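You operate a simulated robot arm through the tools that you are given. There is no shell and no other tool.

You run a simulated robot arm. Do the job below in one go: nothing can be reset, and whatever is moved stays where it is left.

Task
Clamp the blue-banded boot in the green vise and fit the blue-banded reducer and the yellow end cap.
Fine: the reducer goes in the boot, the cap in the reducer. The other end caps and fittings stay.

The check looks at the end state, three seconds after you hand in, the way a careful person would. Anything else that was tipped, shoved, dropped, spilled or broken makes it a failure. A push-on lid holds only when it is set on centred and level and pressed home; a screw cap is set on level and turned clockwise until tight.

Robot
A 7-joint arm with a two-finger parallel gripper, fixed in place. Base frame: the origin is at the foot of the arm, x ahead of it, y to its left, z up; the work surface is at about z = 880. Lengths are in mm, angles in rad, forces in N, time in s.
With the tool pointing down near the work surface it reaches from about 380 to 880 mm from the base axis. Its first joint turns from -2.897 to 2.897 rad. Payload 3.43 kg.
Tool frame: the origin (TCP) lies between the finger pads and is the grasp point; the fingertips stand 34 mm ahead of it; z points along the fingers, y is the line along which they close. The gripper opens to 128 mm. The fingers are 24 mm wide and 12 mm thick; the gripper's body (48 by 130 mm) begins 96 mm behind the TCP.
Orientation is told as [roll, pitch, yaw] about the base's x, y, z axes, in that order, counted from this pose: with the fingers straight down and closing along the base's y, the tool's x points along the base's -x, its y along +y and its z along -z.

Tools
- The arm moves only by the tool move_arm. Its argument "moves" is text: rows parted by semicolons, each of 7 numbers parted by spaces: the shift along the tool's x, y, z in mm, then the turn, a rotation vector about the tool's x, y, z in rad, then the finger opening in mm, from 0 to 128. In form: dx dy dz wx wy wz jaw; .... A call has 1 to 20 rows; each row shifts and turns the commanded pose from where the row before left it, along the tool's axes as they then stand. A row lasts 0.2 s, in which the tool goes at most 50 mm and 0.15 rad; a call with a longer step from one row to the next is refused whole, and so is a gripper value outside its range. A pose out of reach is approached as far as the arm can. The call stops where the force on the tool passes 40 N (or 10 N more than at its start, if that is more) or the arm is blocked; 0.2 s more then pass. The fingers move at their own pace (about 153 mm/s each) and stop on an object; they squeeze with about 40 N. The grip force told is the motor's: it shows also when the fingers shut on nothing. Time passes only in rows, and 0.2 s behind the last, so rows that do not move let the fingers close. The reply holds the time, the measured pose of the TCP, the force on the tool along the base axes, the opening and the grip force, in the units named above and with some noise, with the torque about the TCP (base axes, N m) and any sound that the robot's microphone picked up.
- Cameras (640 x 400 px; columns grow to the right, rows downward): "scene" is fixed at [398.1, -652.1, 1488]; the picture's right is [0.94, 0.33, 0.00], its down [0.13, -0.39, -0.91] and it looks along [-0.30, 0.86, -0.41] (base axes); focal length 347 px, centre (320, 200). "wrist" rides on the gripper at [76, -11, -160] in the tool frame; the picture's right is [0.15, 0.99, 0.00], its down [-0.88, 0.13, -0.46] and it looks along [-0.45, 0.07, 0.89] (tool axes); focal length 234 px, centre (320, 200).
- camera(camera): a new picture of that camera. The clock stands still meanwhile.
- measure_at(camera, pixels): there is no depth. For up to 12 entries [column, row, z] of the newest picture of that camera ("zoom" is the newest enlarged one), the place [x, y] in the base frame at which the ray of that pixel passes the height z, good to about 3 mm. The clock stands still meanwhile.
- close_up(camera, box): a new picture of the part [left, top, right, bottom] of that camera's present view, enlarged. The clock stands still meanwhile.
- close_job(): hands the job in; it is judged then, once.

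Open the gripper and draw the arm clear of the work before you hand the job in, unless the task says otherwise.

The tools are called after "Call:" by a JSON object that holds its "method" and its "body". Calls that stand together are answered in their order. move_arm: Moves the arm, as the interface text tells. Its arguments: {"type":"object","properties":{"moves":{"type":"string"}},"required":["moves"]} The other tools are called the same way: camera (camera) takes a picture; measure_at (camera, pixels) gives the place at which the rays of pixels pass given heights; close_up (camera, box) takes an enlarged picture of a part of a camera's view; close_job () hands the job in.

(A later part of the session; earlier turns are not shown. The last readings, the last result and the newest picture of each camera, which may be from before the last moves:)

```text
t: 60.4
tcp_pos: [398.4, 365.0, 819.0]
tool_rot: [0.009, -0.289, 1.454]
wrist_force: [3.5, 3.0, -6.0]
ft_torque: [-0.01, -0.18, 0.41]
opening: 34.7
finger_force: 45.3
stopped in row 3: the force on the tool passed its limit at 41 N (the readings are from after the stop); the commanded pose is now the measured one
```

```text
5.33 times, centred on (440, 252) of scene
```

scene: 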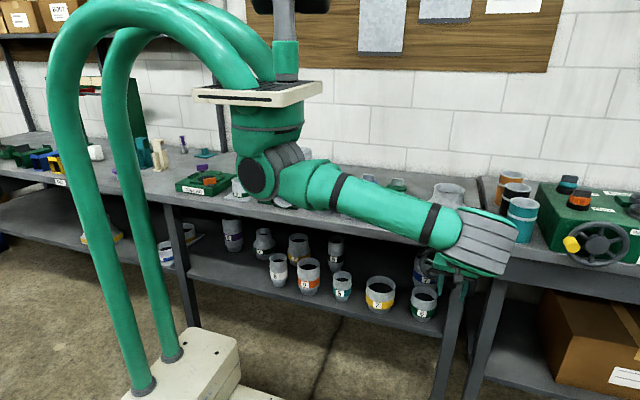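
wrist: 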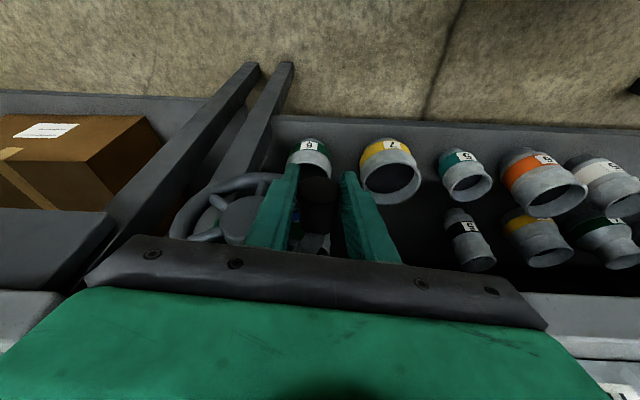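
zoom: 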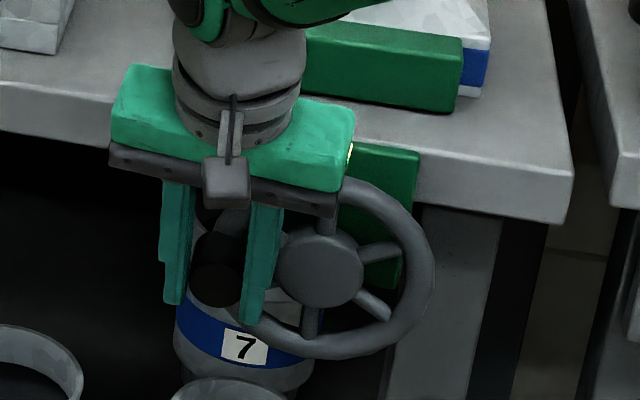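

The knob is at about 9 o'clock (≈3.2 rad) and the pads slipped up about 9 mm while the jaw stood firm. I re-seat the fingers on the knob and tighten once more.

Call:
{"method": "move_arm", "body": {"moves": "0 0 0 0 0 0 50; 0 0 0 0 0 0 50; 2.7 -0.5 8.6 0 0 0 50; 0 0 0 0 0 0 30; 0 0 0 0 0 0 25; 0 0 0 0 0 0 25"}}

Call:
{"method": "move_arm", "body": {"moves": "-0.6 0 -1.9 0 0 0 20; -0.6 0 -1.9 0 0 0 20; -0.6 0 -1.9 0 0 0 20; -0.6 -0.2 -1.9 0 0 0 20; -0.6 -0.2 -1.9 0 0 0 20; 0 0 0 0 0 0 20"}}

Call:
{"method": "close_up", "body": {"camera": "scene", "box": [400, 205, 480, 290]}}

```text
t: 61.8
tcp_pos: [398.2, 365.7, 810.8]
tool_rot: [0.008, -0.291, 1.455]
wrist_force: [1.5, -3.4, 4.7]
ft_torque: [-0.07, -0.4, 0.41]
opening: 34.7
finger_force: 44.9
```

```text
t: 63.2
tcp_pos: [399.6, 363.0, 818.8]
tool_rot: [0.012, -0.288, 1.453]
wrist_force: [-7.0, -2.0, -39.7]
ft_torque: [-0.58, 0.08, 0.56]
opening: 34.4
finger_force: 45.5
```

```text
4.71 times, centred on (440, 248) of scene
```

zoom: 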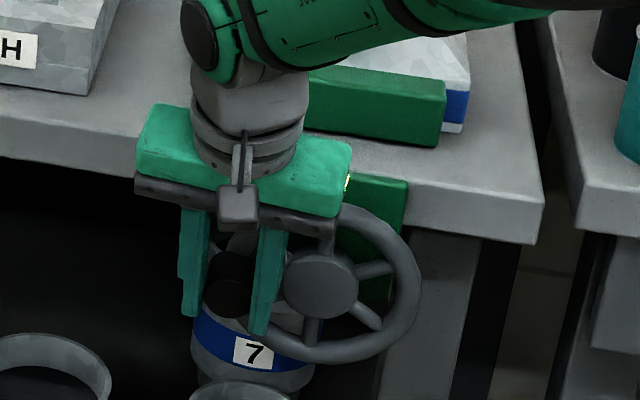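

The knob holds at nearly 40 N of upward push without moving further, so the vise is tight. I release the knob, back off toward −y, and rise.

Call:
{"method": "move_arm", "body": {"moves": "0 0 0 0 0 0 40; 0 0 0 0 0 0 56; 0 0 0 0 0 0 56; 9.5 -1.2 -2.9 0 0 0 56; 9.5 -1.2 -2.9 0 0 0 56; 9.5 -1.2 -2.9 0 0 0 56; -6 0 -19.1 0 0 0 60; -12 0 -38.2 0 0 0 80; -12 0 -38.2 0 0 0 100; -12 0 -38.2 0 0 0 128; -12 0 -38.2 0 0 0 128; -12 0 -38.2 0 0 0 128; -12 0 -38.2 0 0 0 128; -12 0 -38.2 0 0 0 128; -12 0 -38.2 0 0 0 128; 0 0 0 0 0 0 128"}}

Call:
{"method": "camera", "body": {"camera": "wrist"}}

Call:
{"method": "camera", "body": {"camera": "scene"}}

```text
t: 66.6
tcp_pos: [404.7, 337.1, 1157.6]
tool_rot: [0.008, -0.291, 1.454]
wrist_force: [0.6, -0.6, -0.1]
ft_torque: [0.03, -0.04, 0.03]
opening: 127.9
finger_force: 0.1
```

```text
taken
```

wrist: 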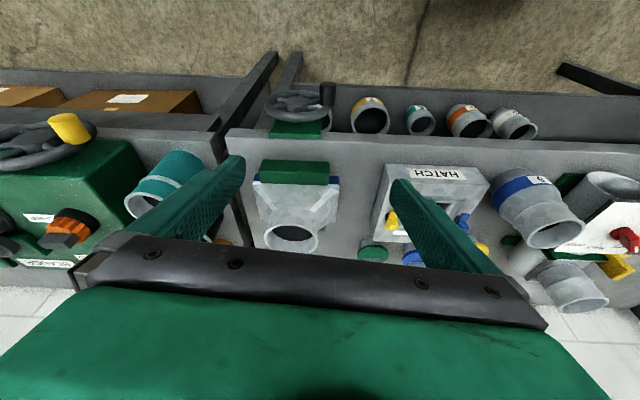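

```text
taken
```

scene: 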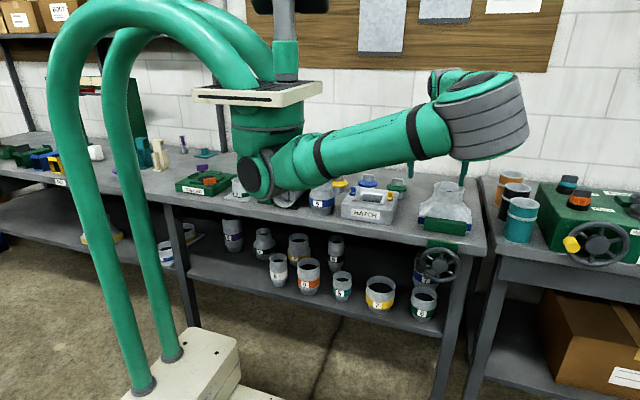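

The vise looks closed on the boot. I zoom both views to check seating and measure the collar's new position.

Call:
{"method": "close_up", "body": {"camera": "wrist", "box": [230, 70, 390, 260]}}

Call:
{"method": "measure_at", "body": {"camera": "wrist", "pixels": [[263, 238, 1025], [320, 240, 1025], [291, 224, 1025], [291, 240, 1025]]}}

Call:
{"method": "close_up", "body": {"camera": "scene", "box": [405, 165, 485, 295]}}

```text
2.11 times, centred on (310, 165) of wrist
```

zoom: 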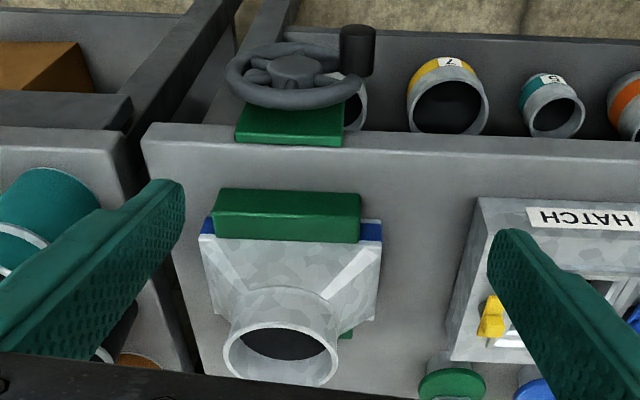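

```text
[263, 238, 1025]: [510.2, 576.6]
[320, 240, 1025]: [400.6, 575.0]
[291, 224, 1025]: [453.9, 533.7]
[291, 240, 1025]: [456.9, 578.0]
```

```text
3.08 times, centred on (445, 230) of scene
```

zoom: 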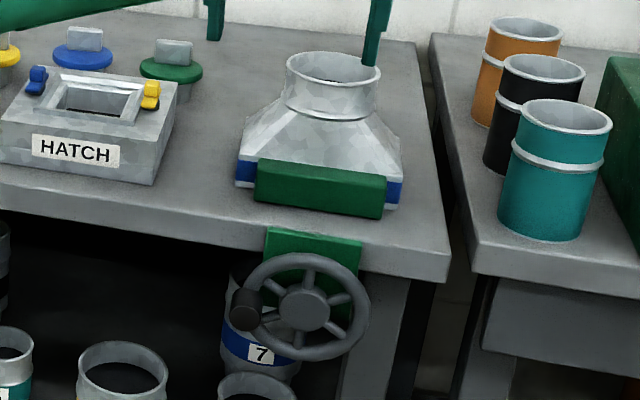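

The boot is clamped upright between the jaws with the knob at 9 o'clock; the collar is centred near (455.5, 577). Next is the reducer near (−10,530), so I level the tool and swing over there at height 1250 to look.

Call:
{"method": "move_arm", "body": {"moves": "0 0 0 0.008 0.145 0 128; 0 0 0 0 0.146 0 128; -9.5 41.9 -9.3 0 0 0 128; -9.5 41.9 -9.3 0 0 0 128; -9.5 41.9 -9.3 0 0 0 128; -9.5 41.9 -9.3 0 0 0 128; -9.5 41.9 -9.3 0 0 0 128; -9.5 41.9 -9.3 0 0 0 128; -9.5 41.9 -9.3 0 0 0 128; -9.5 41.9 -9.3 0 0 0 128; -9.5 41.9 -9.3 0 0 0 128; -9.5 41.9 -9.3 0 0 0 128; 0 0 0 0 0 -0.116 128; 0 0 0 0 0 0 128; 0 0 0 0 0 0 128"}}

Call:
{"method": "camera", "body": {"camera": "wrist"}}

Call:
{"method": "camera", "body": {"camera": "scene"}}

```text
t: 69.8
tcp_pos: [-2.2, 482.2, 1254.6]
tool_rot: [0.003, 0.001, 1.572]
wrist_force: [-0.5, -0.4, 1.0]
ft_torque: [0.03, 0.02, 0.03]
opening: 128.0
finger_force: 0.0
```

```text
taken
```

wrist: 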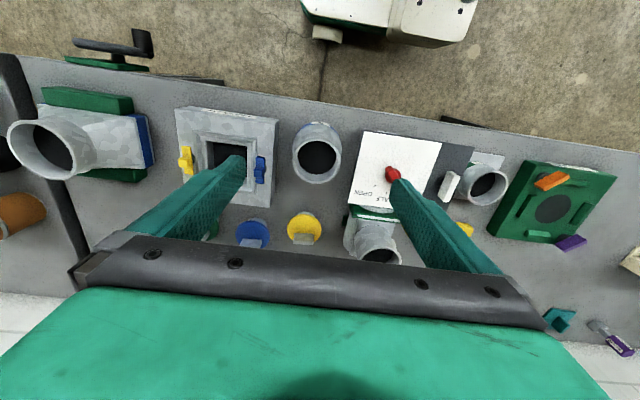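

```text
taken
```

scene: 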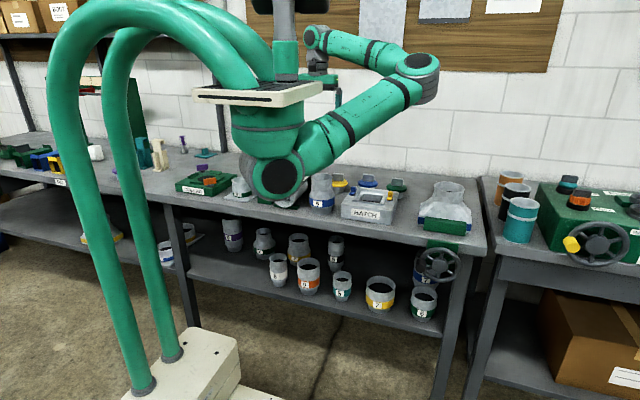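

The reducer appears at wrist (317,152), flanked by the hatch on the left and a white card with a red knob on the right. I zoom in on it and on the yellow cap at (303,230).

Call:
{"method": "close_up", "body": {"camera": "wrist", "box": [240, 100, 420, 270]}}

Call:
{"method": "close_up", "body": {"camera": "scene", "box": [290, 160, 410, 240]}}

```text
2.35 times, centred on (330, 185) of wrist
```

zoom: 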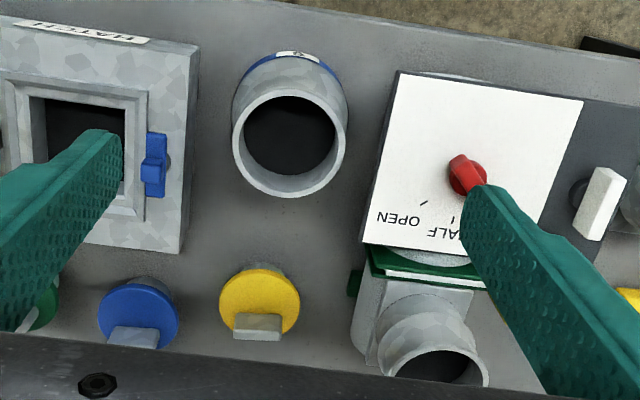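

```text
5.00 times, centred on (350, 200) of scene
```

zoom: 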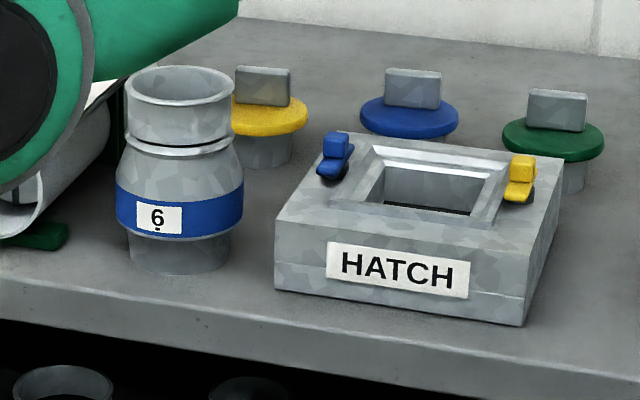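

The reducer stands spigot-down, with the blue band "6". I zoom closer on it to estimate its diameters and heights, and measure the rim in the wrist view.

Call:
{"method": "close_up", "body": {"camera": "scene", "box": [305, 165, 345, 220]}}

Call:
{"method": "close_up", "body": {"camera": "wrist", "box": [280, 110, 360, 190]}}

```text
7.27 times, centred on (325, 192) of scene
```

zoom: 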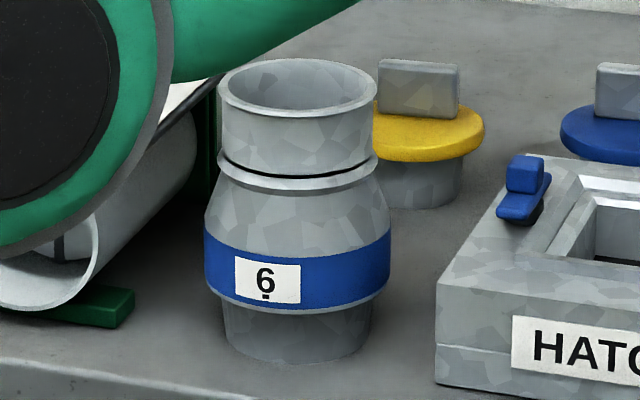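

```text
5.00 times, centred on (320, 150) of wrist
```

zoom: 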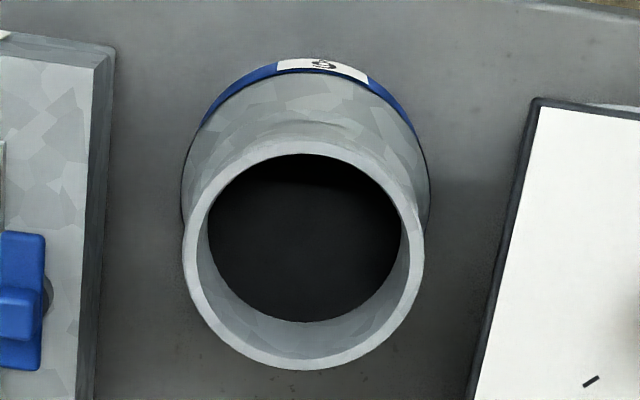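

I triangulate the reducer's rim centre: wrist (316.6,160.6) and scene (321.8,177.1), and the spigot bottom at scene (322,210.6).

Call:
{"method": "camera", "body": {"camera": "wrist"}}

Call:
{"method": "measure_at", "body": {"camera": "wrist", "pixels": [[316.6, 160.6, 1000], [316.6, 160.6, 1020], [316.6, 160.6, 1040], [292.4, 160, 1020], [340.8, 160, 1020], [316.6, 137.6, 1020], [316.6, 183.6, 1020], [303, 220, 930], [303, 235, 960], [296, 240, 960], [310, 240, 960]]}}

Call:
{"method": "measure_at", "body": {"camera": "scene", "pixels": [[321.8, 177.1, 1000], [321.8, 177.1, 1020], [321.8, 177.1, 1040], [322, 210.6, 880], [339, 184, 930], [339, 184, 920]]}}

```text
taken
```

wrist: 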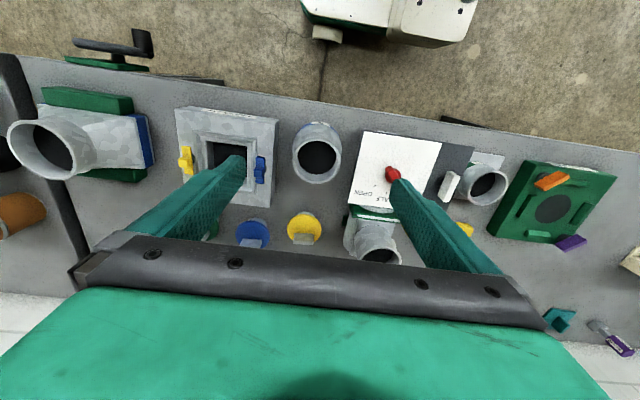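

```text
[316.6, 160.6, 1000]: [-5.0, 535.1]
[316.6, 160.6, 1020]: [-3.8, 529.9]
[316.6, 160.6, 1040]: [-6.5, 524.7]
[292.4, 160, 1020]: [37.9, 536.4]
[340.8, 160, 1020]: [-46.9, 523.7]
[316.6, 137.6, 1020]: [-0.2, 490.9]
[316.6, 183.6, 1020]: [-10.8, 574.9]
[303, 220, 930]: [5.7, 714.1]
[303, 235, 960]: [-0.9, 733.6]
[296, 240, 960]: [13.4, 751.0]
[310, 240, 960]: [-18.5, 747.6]
```

```text
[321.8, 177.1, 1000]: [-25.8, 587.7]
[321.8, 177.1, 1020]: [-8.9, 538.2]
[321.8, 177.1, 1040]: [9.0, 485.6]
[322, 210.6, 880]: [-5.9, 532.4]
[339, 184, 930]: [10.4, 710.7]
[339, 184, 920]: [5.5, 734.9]
```

Triangulation gives the reducer's rim at (−5, 529.5), z≈1023, OD ≈86 mm, with a clear space in y on both sides. I turn the tool to yaw 0 so the fingers close along y, and move above the reducer at z≈1130.

Call:
{"method": "move_arm", "body": {"moves": "0 0 0 0.003 0 0.143 128; 0 0 0 0 0 0.143 128; 0 0 0 0 0 0.143 128; 0 0 0 0 0 0.143 128; 0 0 0 0 0 0.143 128; 0 0 0 0 0 0.143 128; 0 0 0 0 0 0.143 128; 0 0 0 0 0 0.143 128; 0 0 0 0 0 0.143 128; 0 0 0 0 0 0.143 128; 0 0 0 0 0 0.142 128; 0 0 0 0 0 0 128"}}

Call:
{"method": "move_arm", "body": {"moves": "1 16 40 0 0 0 128; 1 16 40 0 0 0 128; 1 15.5 40 0 0 0 128; 0 0 0 0 0 0 128; 0 0 0 0 0 0 128"}}

Call:
{"method": "camera", "body": {"camera": "wrist"}}

Call:
{"method": "close_up", "body": {"camera": "scene", "box": [270, 90, 400, 230]}}

```text
t: 72.4
tcp_pos: [-1.6, 481.7, 1252.5]
tool_rot: [0.0, -0.003, -0.001]
wrist_force: [-0.2, -0.4, -0.2]
ft_torque: [0.02, -0.01, -0.04]
opening: 128.1
finger_force: 0.0
```

```text
t: 73.6
tcp_pos: [-4.8, 528.3, 1134.1]
tool_rot: [0.0, 0.0, 0.0]
wrist_force: [0.2, 0.2, 0.2]
ft_torque: [-0.02, 0.01, -0.02]
opening: 128.1
finger_force: 0.0
```

```text
taken
```

wrist: 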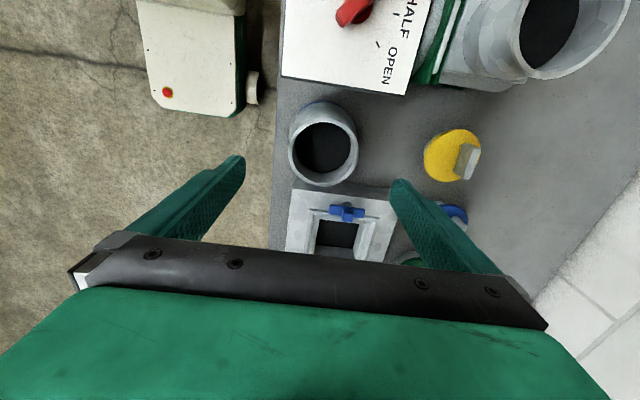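

```text
2.86 times, centred on (335, 160) of scene
```

zoom: 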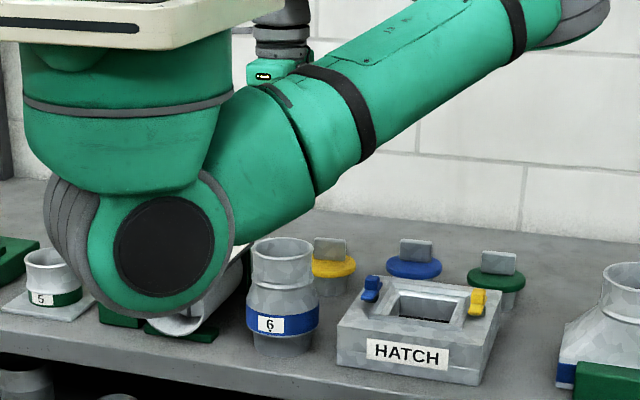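

The reducer's rim is between the fingers at wrist (323,144). I zoom in for an accurate centre at z 1023.

Call:
{"method": "close_up", "body": {"camera": "wrist", "box": [270, 90, 390, 200]}}

Call:
{"method": "measure_at", "body": {"camera": "zoom", "pixels": [[320, 200, 1023]]}}

```text
3.64 times, centred on (330, 145) of wrist
```

zoom: 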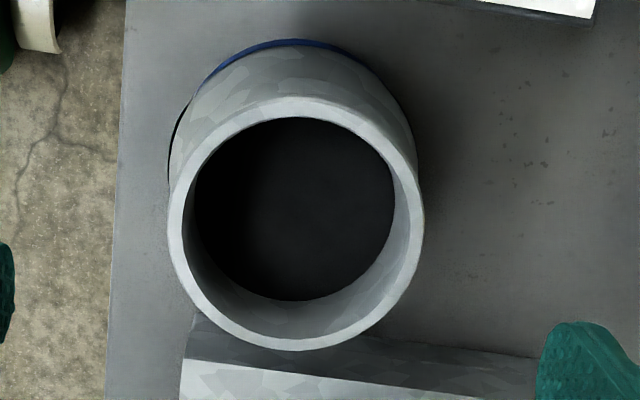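

```text
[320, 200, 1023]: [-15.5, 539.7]
```

Call:
{"method": "measure_at", "body": {"camera": "zoom", "pixels": [[167, 226, 1023], [424, 222, 1023], [293, 97, 1023], [298, 351, 1023], [183, 226, 1023], [410, 222, 1023]]}}

```text
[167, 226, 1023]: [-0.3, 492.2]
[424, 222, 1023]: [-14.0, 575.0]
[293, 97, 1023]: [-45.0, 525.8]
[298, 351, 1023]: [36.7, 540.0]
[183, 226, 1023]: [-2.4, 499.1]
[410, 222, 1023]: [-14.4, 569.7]
```

Averaging gives the rim centre near (−5.5, 532), OD ≈85, ID ≈72. I shift +3 mm in y and lower to TCP z≈1011, with the fingers outside the upper collar.

Call:
{"method": "move_arm", "body": {"moves": "0.5 3 25 0 0 0 120; 0 0 25 0 0 0 112; 0 0 25 0 0 0 112; 0 0 25 0 0 0 112; 0 0 15 0 0 0 112; 0 0 8 0 0 0 112; 0 0 0 0 0 0 112"}}

Call:
{"method": "camera", "body": {"camera": "wrist"}}

Call:
{"method": "close_up", "body": {"camera": "scene", "box": [290, 140, 360, 220]}}

```text
t: 75.2
tcp_pos: [-4.8, 531.1, 1011.1]
tool_rot: [0.001, -0.002, -0.001]
wrist_force: [-0.3, 0.5, -0.3]
ft_torque: [-0.01, -0.01, 0.03]
opening: 112.2
finger_force: 0.0
```

```text
taken
```

wrist: 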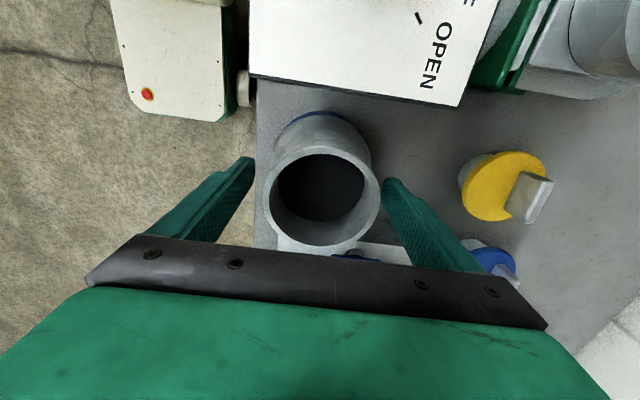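

```text
5.00 times, centred on (325, 180) of scene
```

zoom: 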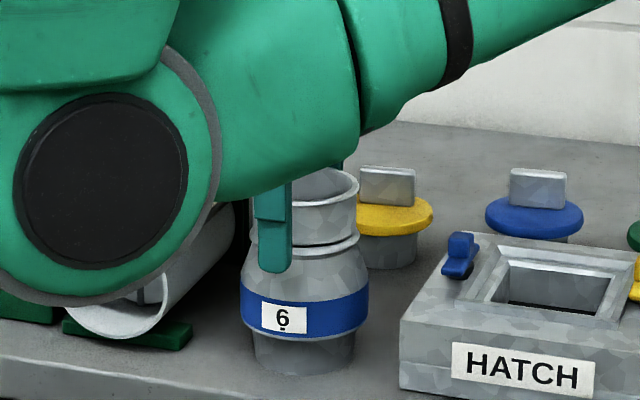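

The collar is centred between the fingers. I close the grip.

Call:
{"method": "move_arm", "body": {"moves": "0 0 0 0 0 0 95; 0 0 0 0 0 0 80; 0 0 0 0 0 0 70; 0 0 0 0 0 0 70; 0 0 0 0 0 0 70"}}

```text
t: 76.4
tcp_pos: [-5.8, 531.5, 1012.2]
tool_rot: [0.0, -0.001, 0.002]
wrist_force: [-0.6, 0.5, 2.0]
ft_torque: [0.03, 0.06, 0.0]
opening: 81.6
finger_force: 39.8
```

The grip is firm at 81.6 mm with nearly zero side force. I lift the reducer 170 mm straight up.

Call:
{"method": "move_arm", "body": {"moves": "0 0 -5 0 0 0 70; 0 0 -15 0 0 0 70; 0 0 -25 0 0 0 70; 0 0 -25 0 0 0 70; 0 0 -25 0 0 0 70; 0 0 -25 0 0 0 70; 0 0 -25 0 0 0 70; 0 0 -25 0 0 0 70; 0 0 0 0 0 0 70; 0 0 0 0 0 0 70"}}

Call:
{"method": "camera", "body": {"camera": "wrist"}}

Call:
{"method": "camera", "body": {"camera": "scene"}}

```text
t: 78.6
tcp_pos: [-6.0, 531.7, 1182.2]
tool_rot: [-0.001, -0.002, 0.0]
wrist_force: [0.5, 0.0, -3.1]
ft_torque: [0.02, -0.03, -0.05]
opening: 81.6
finger_force: 39.8
```

```text
taken
```

wrist: 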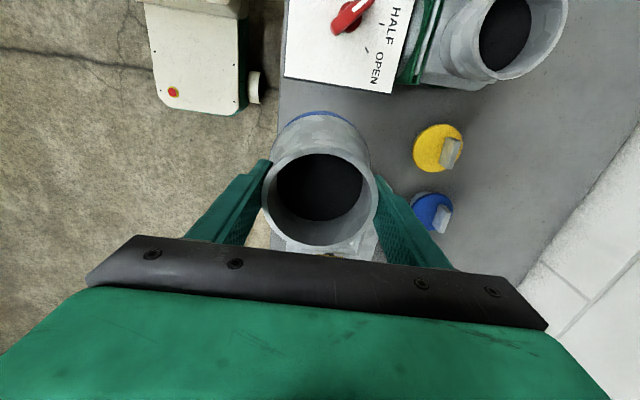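

```text
taken
```

scene: 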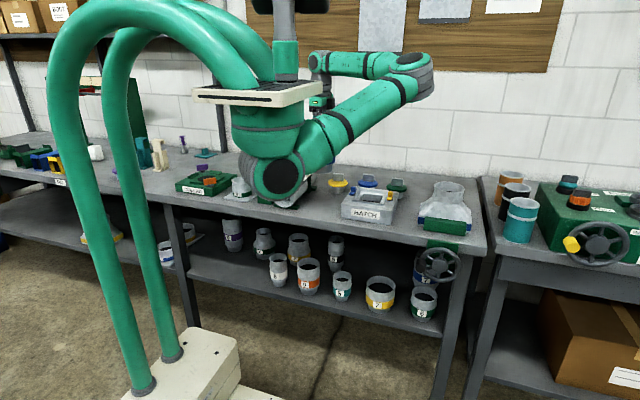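

The reducer hangs straight. I carry it at height to about (525,577,1230), just past the boot, so the wrist camera can see the boot's collar unobstructed.

Call:
{"method": "move_arm", "body": {"moves": "-10 1 -15 0 0 0 70; -20 2 -15 0 0 0 70; -40 3.3 -10 0 0 0 70; -40 3.3 -8 0 0 0 70; -40 3.3 0 0 0 0 70; -40 3.3 0 0 0 0 70; -40 3.3 0 0 0 0 70; -40 3.3 0 0 0 0 70; -40 3.3 0 0 0 0 70; -40 3.3 0 0 0 0 70; -40 3.3 0 0 0 0 70; -40 3.3 0 0 0 0 70; -40 3.3 0 0 0 0 70; -40 3.3 0 0 0 0 70; -31 2.7 0 0 0 0 70; -30 0 0 0 0 0 70; 0 0 0 0 0 0 70; 0 0 0 0 0 0 70"}}

Call:
{"method": "camera", "body": {"camera": "wrist"}}

Call:
{"method": "camera", "body": {"camera": "scene"}}

```text
t: 82.4
tcp_pos: [566.9, 576.7, 1230.0]
tool_rot: [-0.001, -0.001, 0.0]
wrist_force: [-0.2, -0.1, -2.0]
ft_torque: [0.03, -0.02, 0.04]
opening: 81.6
finger_force: 39.7
```

```text
taken
```

wrist: 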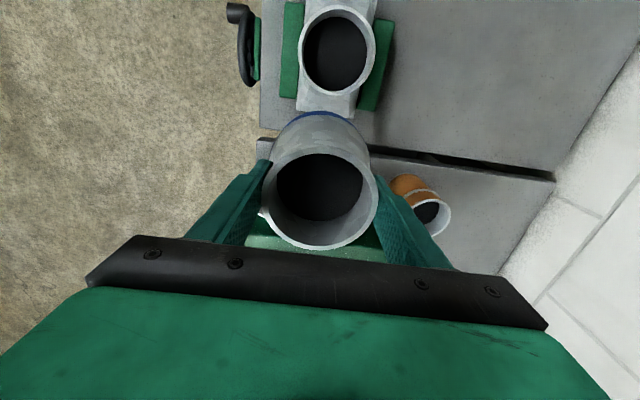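

```text
taken
```

scene: 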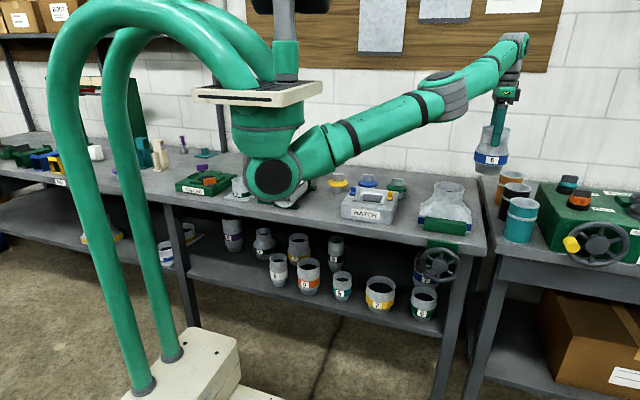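

I went a little further in x than planned (567), with no harm. The collar is fully visible at wrist (338,50), so I zoom and measure its rim.

Call:
{"method": "close_up", "body": {"camera": "wrist", "box": [270, 0, 410, 115]}}

Call:
{"method": "measure_at", "body": {"camera": "zoom", "pixels": [[320, 200, 1025]]}}

```text
3.48 times, centred on (340, 58) of wrist
```

zoom: 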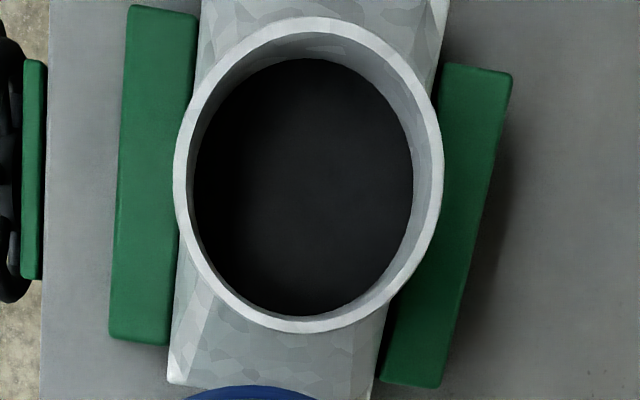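

```text
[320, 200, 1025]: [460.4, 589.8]
```

Call:
{"method": "measure_at", "body": {"camera": "zoom", "pixels": [[173, 168, 1025], [443, 172, 1025], [318, 16, 1025], [298, 333, 1025], [188, 168, 1025], [428, 172, 1025], [316, 31, 1025], [299, 317, 1025], [308, 172, 1025]]}}

Call:
{"method": "close_up", "body": {"camera": "scene", "box": [415, 165, 480, 215]}}

```text
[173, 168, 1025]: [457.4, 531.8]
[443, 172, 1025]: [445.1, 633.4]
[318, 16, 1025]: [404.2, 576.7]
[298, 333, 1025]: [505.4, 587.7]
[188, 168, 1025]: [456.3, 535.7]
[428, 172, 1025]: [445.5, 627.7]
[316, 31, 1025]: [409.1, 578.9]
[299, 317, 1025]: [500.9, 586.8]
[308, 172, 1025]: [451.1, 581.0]
```

```text
8.00 times, centred on (448, 190) of scene
```

zoom: 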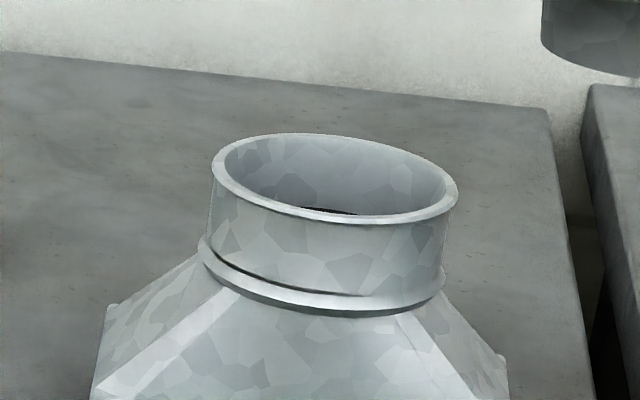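

I measure the collar centre also from the scene view (449.75,187.2) and zoom on the hanging reducer to check that it is vertical and to get its spigot size.

Call:
{"method": "close_up", "body": {"camera": "scene", "box": [465, 90, 525, 185]}}

Call:
{"method": "measure_at", "body": {"camera": "scene", "pixels": [[449.75, 187.2, 1025], [434.3, 184, 1025], [465.2, 190.5, 1025]]}}

```text
4.21 times, centred on (495, 138) of scene
```

zoom: 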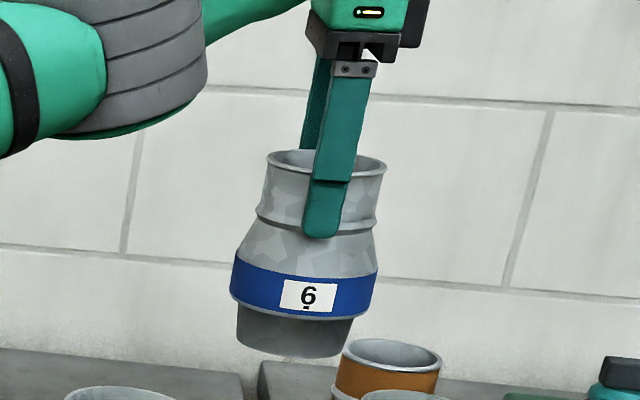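

```text
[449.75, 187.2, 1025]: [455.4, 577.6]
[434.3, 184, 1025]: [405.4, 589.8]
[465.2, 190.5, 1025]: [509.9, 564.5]
```

The two views average to a collar centre near (454, 581), with an opening of about 92 mm against a tapered spigot of about 80 mm. I move over it and lower until the spigot is just above the rim.

Call:
{"method": "move_arm", "body": {"moves": "37.8 1.6 0 0 0 0 70; 37.8 1.6 0 0 0 0 70; 37.8 1.4 0 0 0 0 70; 0 0 0 0 0 0 70; 0 0 20 0 0 0 70; 0 0 20 0 0 0 70; 0 0 15 0 0 0 70; 0 0 5 0 0 0 70; 0 0 0 0 0 0 70; 0 0 0 0 0 0 70"}}

Call:
{"method": "camera", "body": {"camera": "wrist"}}

Call:
{"method": "close_up", "body": {"camera": "scene", "box": [410, 120, 490, 220]}}

```text
t: 84.6
tcp_pos: [452.3, 581.0, 1168.9]
tool_rot: [0.001, -0.002, -0.001]
wrist_force: [-0.3, 1.0, -2.4]
ft_torque: [-0.01, -0.01, 0.01]
opening: 81.4
finger_force: 39.0
```

```text
taken
```

wrist: 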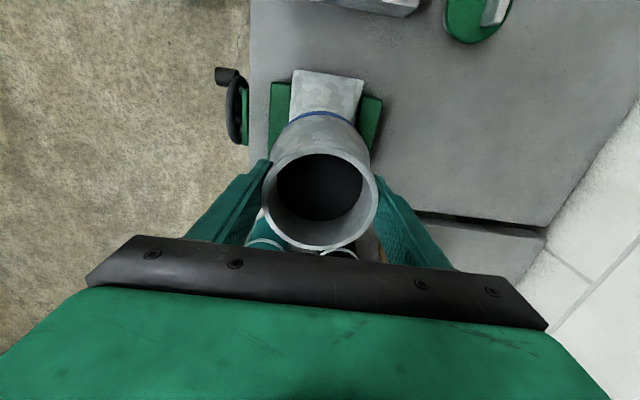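

```text
4.00 times, centred on (450, 170) of scene
```

zoom: 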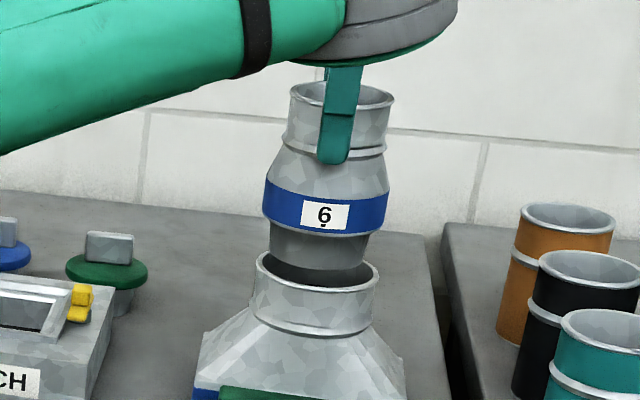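

The spigot is directly above the collar. I lower slowly by 21 mm and watch the force as it enters.

Call:
{"method": "move_arm", "body": {"moves": "0 0 3 0 0 0 70; 0 0 3 0 0 0 70; 0 0 3 0 0 0 70; 0 0 3 0 0 0 70; 0 0 3 0 0 0 70; 0 0 3 0 0 0 70; 0 0 3 0 0 0 70; 0 0 0 0 0 0 70"}}

Call:
{"method": "close_up", "body": {"camera": "scene", "box": [410, 130, 490, 230]}}

```text
t: 86.4
tcp_pos: [452.1, 581.5, 1147.8]
tool_rot: [0.001, -0.002, 0.0]
wrist_force: [-0.1, 0.5, -3.1]
ft_torque: [-0.02, -0.02, -0.01]
opening: 81.6
finger_force: 39.8
```

```text
4.00 times, centred on (450, 180) of scene
```

zoom: 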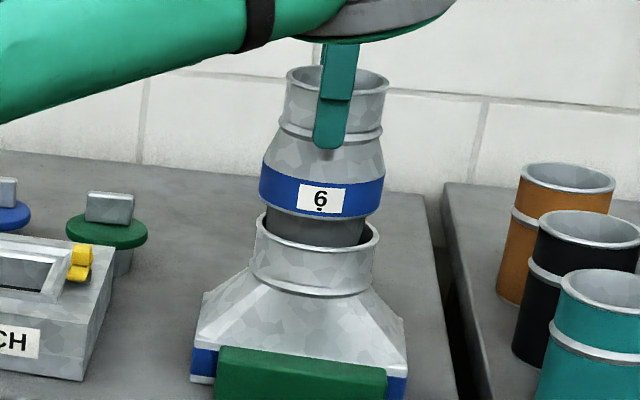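

The spigot has entered about 9 mm with no contact, sitting ~2 mm left of centre. I shift +2 mm in x and keep lowering in 2.5 mm steps.

Call:
{"method": "move_arm", "body": {"moves": "-1 0 2.5 0 0 0 70; -1 0 2.5 0 0 0 70; 0 0 2.5 0 0 0 70; 0 0 2.5 0 0 0 70; 0 0 2 0 0 0 70; 0 0 0 0 0 0 70"}}

Call:
{"method": "close_up", "body": {"camera": "scene", "box": [410, 130, 490, 230]}}

```text
t: 87.8
tcp_pos: [453.5, 582.1, 1135.4]
tool_rot: [0.0, -0.001, -0.002]
wrist_force: [-0.9, 0.3, -3.0]
ft_torque: [0.0, 0.04, 0.02]
opening: 81.5
finger_force: 40.2
```

```text
4.00 times, centred on (450, 180) of scene
```

zoom: 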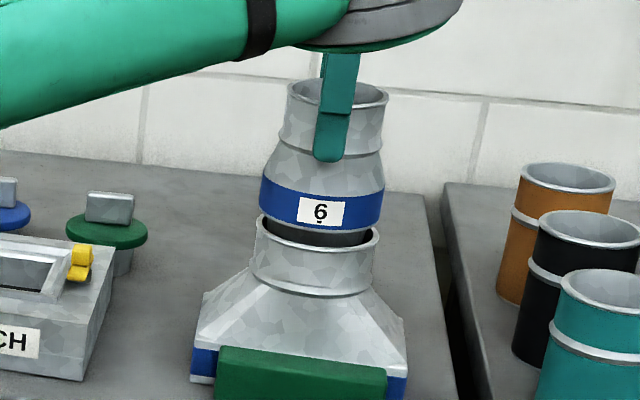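

The band is now just above the collar's rim, with no contact force yet. I lower in 1.5 mm steps until it seats.

Call:
{"method": "move_arm", "body": {"moves": "0 0 1.5 0 0 0 70; 0 0 1.5 0 0 0 70; 0 0 1.5 0 0 0 70; 0 0 1.5 0 0 0 70; 0 0 0 0 0 0 70"}}

Call:
{"method": "close_up", "body": {"camera": "scene", "box": [410, 130, 490, 230]}}

```text
t: 89.0
tcp_pos: [454.8, 581.5, 1130.1]
tool_rot: [0.001, -0.004, 0.0]
wrist_force: [1.0, 0.3, -2.8]
ft_torque: [-0.02, 0.01, -0.01]
opening: 81.6
finger_force: 40.0
```

```text
4.00 times, centred on (450, 180) of scene
```

zoom: 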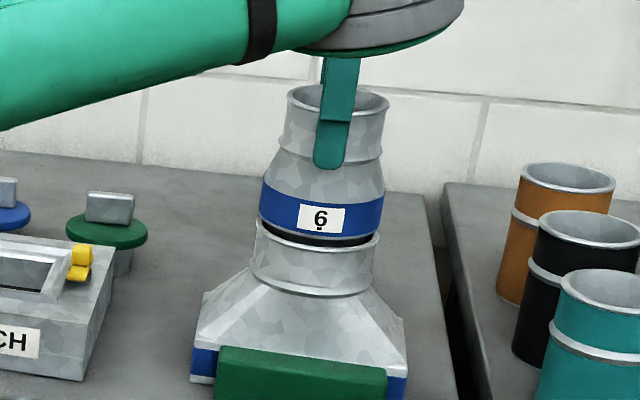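

Only a few millimetres remain and no resistance yet. I continue in 1.5 mm steps until the force rises.

Call:
{"method": "move_arm", "body": {"moves": "0 0 1.5 0 0 0 70; 0 0 1.5 0 0 0 70; 0 0 1.5 0 0 0 70; 0 0 1.5 0 0 0 70; 0 0 1 0 0 0 70; 0 0 0 0 0 0 70"}}

Call:
{"method": "close_up", "body": {"camera": "scene", "box": [410, 130, 490, 230]}}

```text
t: 90.4
tcp_pos: [453.6, 580.8, 1123.4]
tool_rot: [0.0, -0.001, -0.001]
wrist_force: [0.8, -0.2, -2.3]
ft_torque: [0.02, 0.0, 0.01]
opening: 81.7
finger_force: 39.5
```

```text
4.00 times, centred on (450, 180) of scene
```

zoom: 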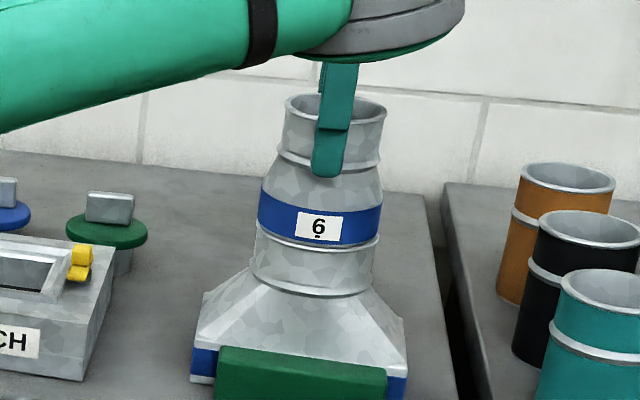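

The band's lower edge is almost at the rim, and there is still no force. I continue in 1 mm steps.

Call:
{"method": "move_arm", "body": {"moves": "0 0 1 0 0 0 70; 0 0 1 0 0 0 70; 0 0 1 0 0 0 70; 0 0 1 0 0 0 70; 0 0 1 0 0 0 70; 0 0 0 0 0 0 70"}}

Call:
{"method": "close_up", "body": {"camera": "scene", "box": [420, 150, 480, 220]}}

```text
t: 91.8
tcp_pos: [453.5, 582.2, 1120.8]
tool_rot: [0.002, -0.005, -0.002]
wrist_force: [-1.5, -1.5, 32.7]
ft_torque: [-0.65, 0.26, -0.07]
opening: 81.7
finger_force: 40.4
```

```text
5.71 times, centred on (450, 185) of scene
```

zoom: 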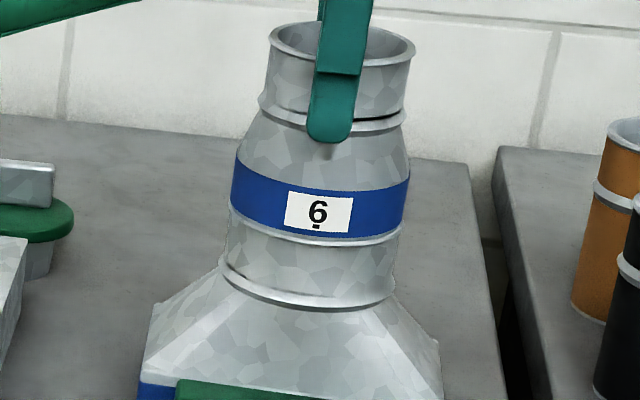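

The force rose to 33 N and the band now sits flush on the collar's rim, so the reducer is seated. I relax the push slightly, open the fingers, and rise clear.

Call:
{"method": "move_arm", "body": {"moves": "0 0 -1 0 0 0 70; 0 0 0 0 0 0 70; 0 0 0 0 0 0 95; 0 0 0 0 0 0 112; 0 0 0 0 0 0 112; 0 0 -10 0 0 0 112; 0 0 -20 0 0 0 112; 0 0 -30 0 0 0 112; 0 0 -35 0 0 0 112; 0 0 -35 0 0 0 112; 0 0 0 0 0 0 112"}}

Call:
{"method": "camera", "body": {"camera": "wrist"}}

Call:
{"method": "close_up", "body": {"camera": "scene", "box": [410, 130, 490, 230]}}

```text
t: 94.2
tcp_pos: [455.1, 581.4, 1250.9]
tool_rot: [0.001, 0.0, 0.0]
wrist_force: [0.7, 0.5, -0.6]
ft_torque: [-0.01, 0.0, 0.01]
opening: 111.9
finger_force: 0.1
```

```text
taken
```

wrist: 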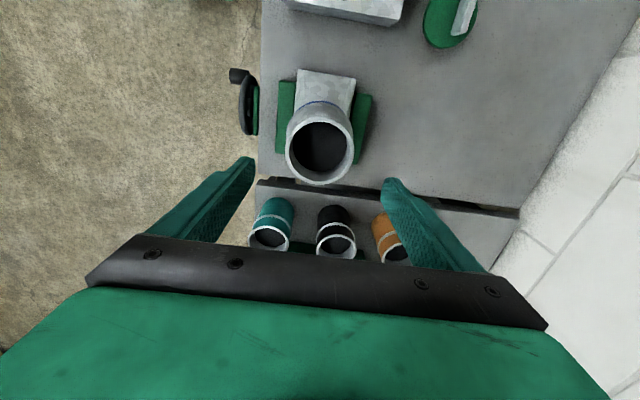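

```text
4.00 times, centred on (450, 180) of scene
```

zoom: 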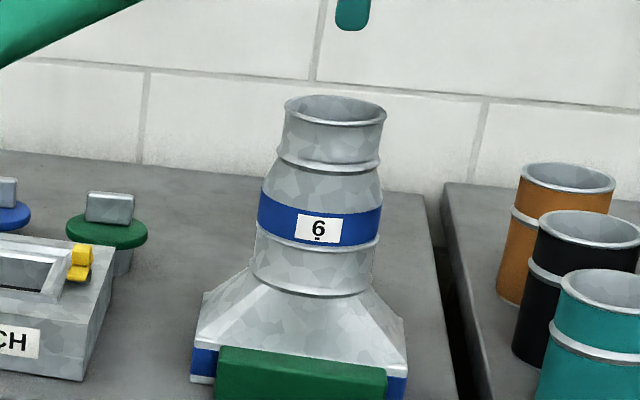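

The reducer stands in the boot, level and steady, with its rim near z≈1132. I measure its rim centre for the cap.

Call:
{"method": "close_up", "body": {"camera": "wrist", "box": [265, 80, 385, 200]}}

Call:
{"method": "measure_at", "body": {"camera": "zoom", "pixels": [[320, 200, 1132]]}}

```text
3.33 times, centred on (325, 140) of wrist
```

zoom: 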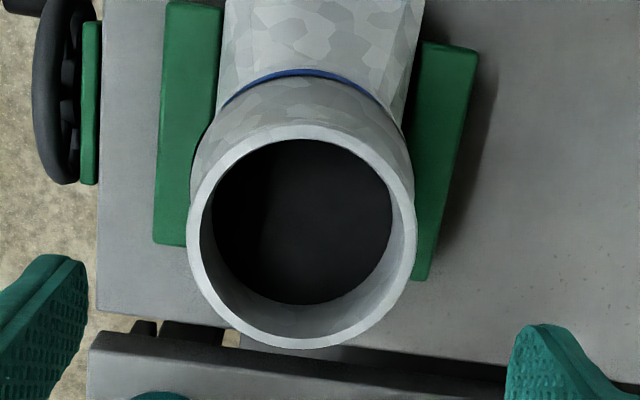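

```text
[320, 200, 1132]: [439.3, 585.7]
```

Call:
{"method": "measure_at", "body": {"camera": "zoom", "pixels": [[187, 238, 1132], [416, 234, 1132], [299, 124, 1132], [304, 349, 1132], [301.5, 236.5, 1132], [201, 238, 1132], [403, 234, 1132], [299, 138, 1132], [304, 336, 1132]]}}

Call:
{"method": "close_up", "body": {"camera": "scene", "box": [310, 160, 420, 220]}}

```text
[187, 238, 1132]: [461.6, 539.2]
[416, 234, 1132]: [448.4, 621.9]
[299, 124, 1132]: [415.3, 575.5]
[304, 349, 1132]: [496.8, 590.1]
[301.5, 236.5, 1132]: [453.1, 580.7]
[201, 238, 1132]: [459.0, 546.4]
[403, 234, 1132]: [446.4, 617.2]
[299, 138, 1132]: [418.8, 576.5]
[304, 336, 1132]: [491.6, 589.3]
```

```text
5.82 times, centred on (365, 190) of scene
```

zoom: 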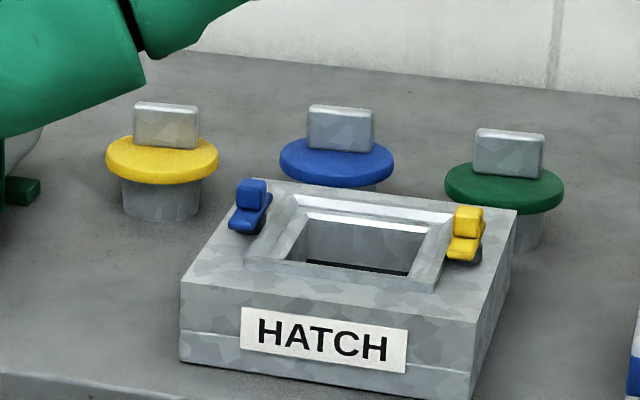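

The reducer's rim is centred near (455.5, 581.5), ID ≈72 mm. Now I move over to the yellow cap near (0,735), whose tab is elongated along x, keeping yaw 0 so the fingers close across the tab's thickness.

Call:
{"method": "move_arm", "body": {"moves": "20 6 0 0 0 0 100; 38 12.8 0 0 0 0 80; 38 12.8 0 0 0 0 80; 38 12.8 0 0 0 0 80; 38 12.8 0 0 0 0 80; 38 12.8 0 0 0 0 80; 38 12.8 0 0 0 0 80; 38 12.8 0 0 0 0 80; 38 12.8 0 0 0 0 80; 38 12.8 0 0 0 0 80; 38 12.8 0 0 0 0 80; 38 12.8 0 0 0 0 80; 17 7 20 0 0 0 80; 0 0 40 0 0 0 80; 0 0 40 0 0 0 80; 0 0 0 0 0 0 80; 0 0 0 0 0 0 80"}}

Call:
{"method": "camera", "body": {"camera": "wrist"}}

Call:
{"method": "camera", "body": {"camera": "scene"}}

```text
t: 97.8
tcp_pos: [-3.7, 736.3, 1147.7]
tool_rot: [0.0, -0.001, 0.001]
wrist_force: [-0.3, 0.7, -0.8]
ft_torque: [0.0, -0.02, -0.01]
opening: 79.9
finger_force: 0.1
```

```text
taken
```

wrist: 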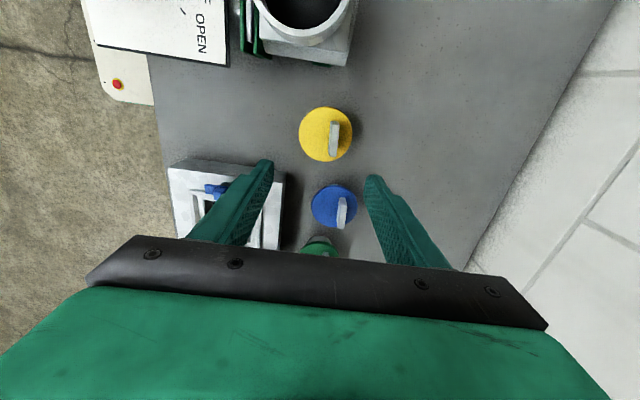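

```text
taken
```

scene: 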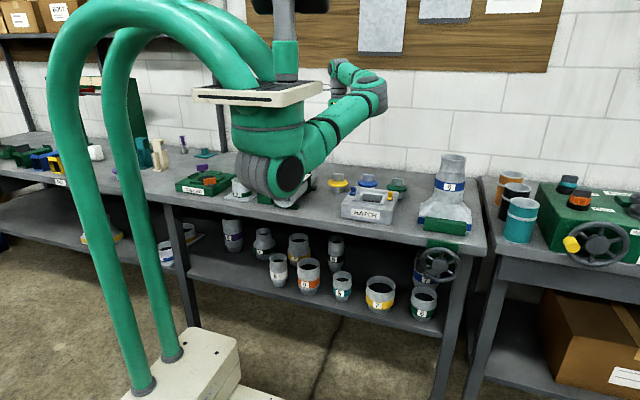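

The yellow cap is at wrist (326,135) with its tab at (334,138). I zoom to get the tab's position and orientation.

Call:
{"method": "close_up", "body": {"camera": "wrist", "box": [285, 90, 375, 180]}}

Call:
{"method": "close_up", "body": {"camera": "scene", "box": [320, 160, 380, 205]}}

```text
4.44 times, centred on (330, 135) of wrist
```

zoom: 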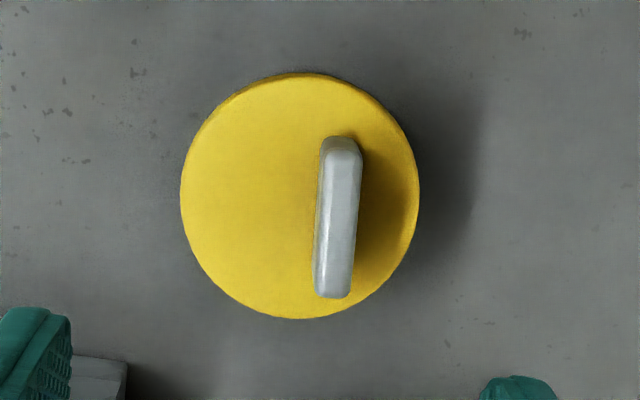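

```text
8.89 times, centred on (350, 182) of scene
```

zoom: 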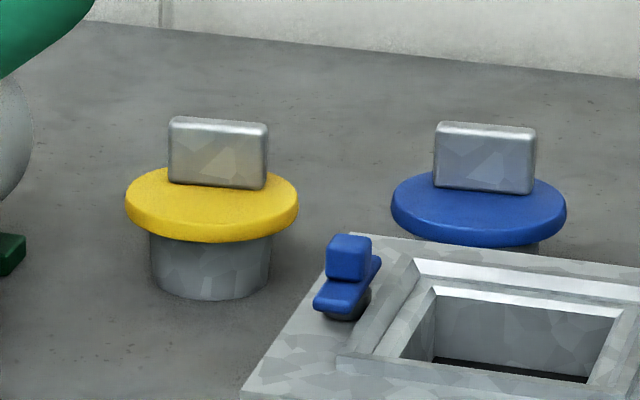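

The tab is offset from the flange's centre toward +y, so I must align the plug rather than the tab. I triangulate the tab top (wrist zoom (342,218), scene (338.6,173.2)) and the flange outline.

Call:
{"method": "close_up", "body": {"camera": "wrist", "box": [285, 90, 375, 180]}}

Call:
{"method": "measure_at", "body": {"camera": "zoom", "pixels": [[342, 218, 950], [342, 218, 965], [342, 218, 980], [180, 200, 925], [420, 196, 925], [298, 74, 925], [301, 318, 925], [299, 196, 925], [343, 140, 965], [334, 297, 965], [322, 218, 965], [360, 218, 965]]}}

Call:
{"method": "measure_at", "body": {"camera": "scene", "pixels": [[338.6, 173.2, 950], [338.6, 173.2, 965], [338.6, 173.2, 980], [337.8, 182, 920], [337.8, 182, 925], [337.8, 182, 930]]}}

```text
4.44 times, centred on (330, 135) of wrist
```

zoom: 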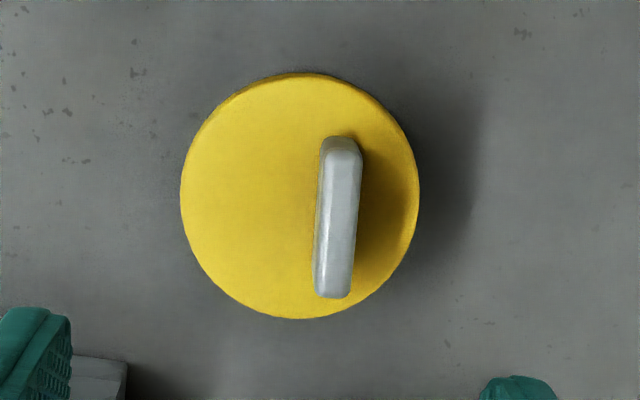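

```text
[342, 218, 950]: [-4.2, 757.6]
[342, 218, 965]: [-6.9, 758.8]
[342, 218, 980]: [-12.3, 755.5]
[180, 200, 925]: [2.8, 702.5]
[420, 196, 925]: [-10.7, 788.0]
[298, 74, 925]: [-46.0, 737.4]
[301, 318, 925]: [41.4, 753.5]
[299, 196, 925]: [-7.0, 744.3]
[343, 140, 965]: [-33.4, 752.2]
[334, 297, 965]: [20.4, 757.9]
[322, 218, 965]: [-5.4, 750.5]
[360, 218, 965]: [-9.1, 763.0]
```

```text
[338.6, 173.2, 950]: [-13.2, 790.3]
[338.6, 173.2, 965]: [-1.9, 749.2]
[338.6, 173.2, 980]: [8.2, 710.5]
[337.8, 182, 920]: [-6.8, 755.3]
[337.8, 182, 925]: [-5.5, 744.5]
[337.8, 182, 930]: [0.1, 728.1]
```

The tab top is at z≈962, centred near (−5.5, 757), 52 × 12.5 mm, yawed about +0.105 rad. The flange centre is at (−3.5, 745), z 925, so the plug sits about 12 mm toward −y of the tab. I yaw to match the tab, move over it and lower to TCP z≈1015.

Call:
{"method": "move_arm", "body": {"moves": "0 0 0 0 0 -0.105 60; -0.4 20.8 0 0 0 0 50; 0 0 35 0 0 0 50; 0 0 35 0 0 0 50; 0 0 35 0 0 0 50; 0 0 27 0 0 0 50; 0 0 0 0 0 0 50; 0 0 0 0 0 0 50"}}

Call:
{"method": "camera", "body": {"camera": "wrist"}}

Call:
{"method": "close_up", "body": {"camera": "wrist", "box": [250, 100, 400, 240]}}

Call:
{"method": "close_up", "body": {"camera": "scene", "box": [310, 130, 390, 205]}}

```text
t: 99.6
tcp_pos: [-0.9, 756.7, 1018.5]
tool_rot: [0.0, -0.002, 0.105]
wrist_force: [0.6, 0.2, 0.0]
ft_torque: [-0.02, -0.01, 0.0]
opening: 50.1
finger_force: 0.0
```

```text
taken
```

wrist: 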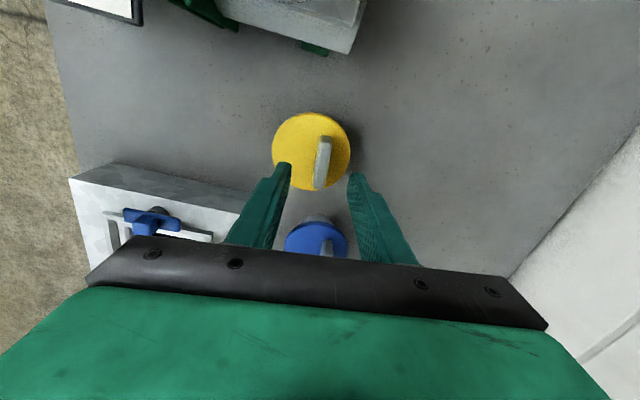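

```text
2.86 times, centred on (325, 170) of wrist
```

zoom: 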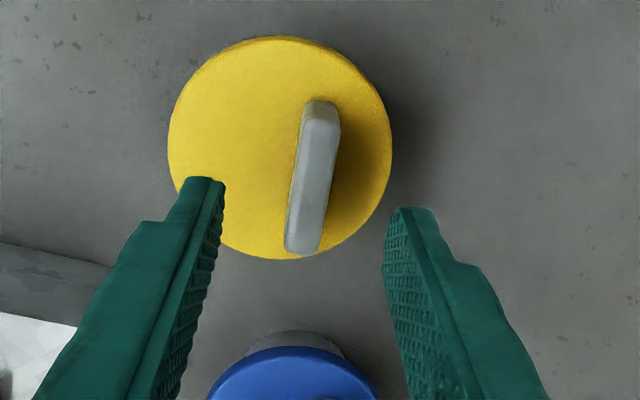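

```text
5.33 times, centred on (350, 168) of scene
```

zoom: 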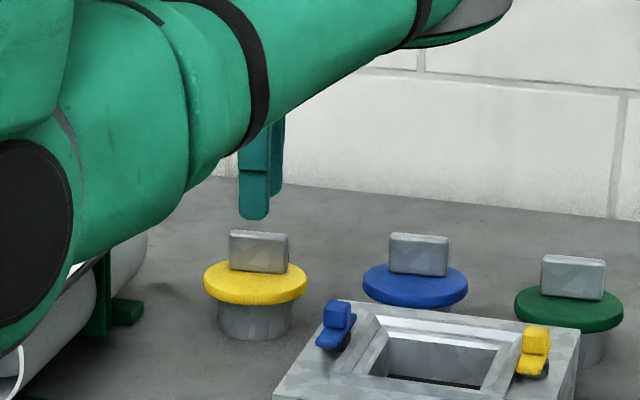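

I re-measure the tab (ends at zoom (324,108) and (303,250)) and the flange outline from this closer view.

Call:
{"method": "measure_at", "body": {"camera": "zoom", "pixels": [[324, 108, 962], [303, 250, 962], [315, 180, 962], [302, 180, 962], [332, 180, 962], [168, 150, 925], [392, 146, 925], [279, 37, 925], [282, 259, 925], [280, 148, 925]]}}

```text
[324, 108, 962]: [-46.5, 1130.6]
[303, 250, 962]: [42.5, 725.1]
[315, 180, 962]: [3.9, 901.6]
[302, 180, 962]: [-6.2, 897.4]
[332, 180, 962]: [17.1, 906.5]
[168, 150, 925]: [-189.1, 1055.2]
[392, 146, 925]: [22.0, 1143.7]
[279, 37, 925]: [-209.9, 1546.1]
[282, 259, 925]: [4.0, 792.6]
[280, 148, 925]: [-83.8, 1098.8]
```

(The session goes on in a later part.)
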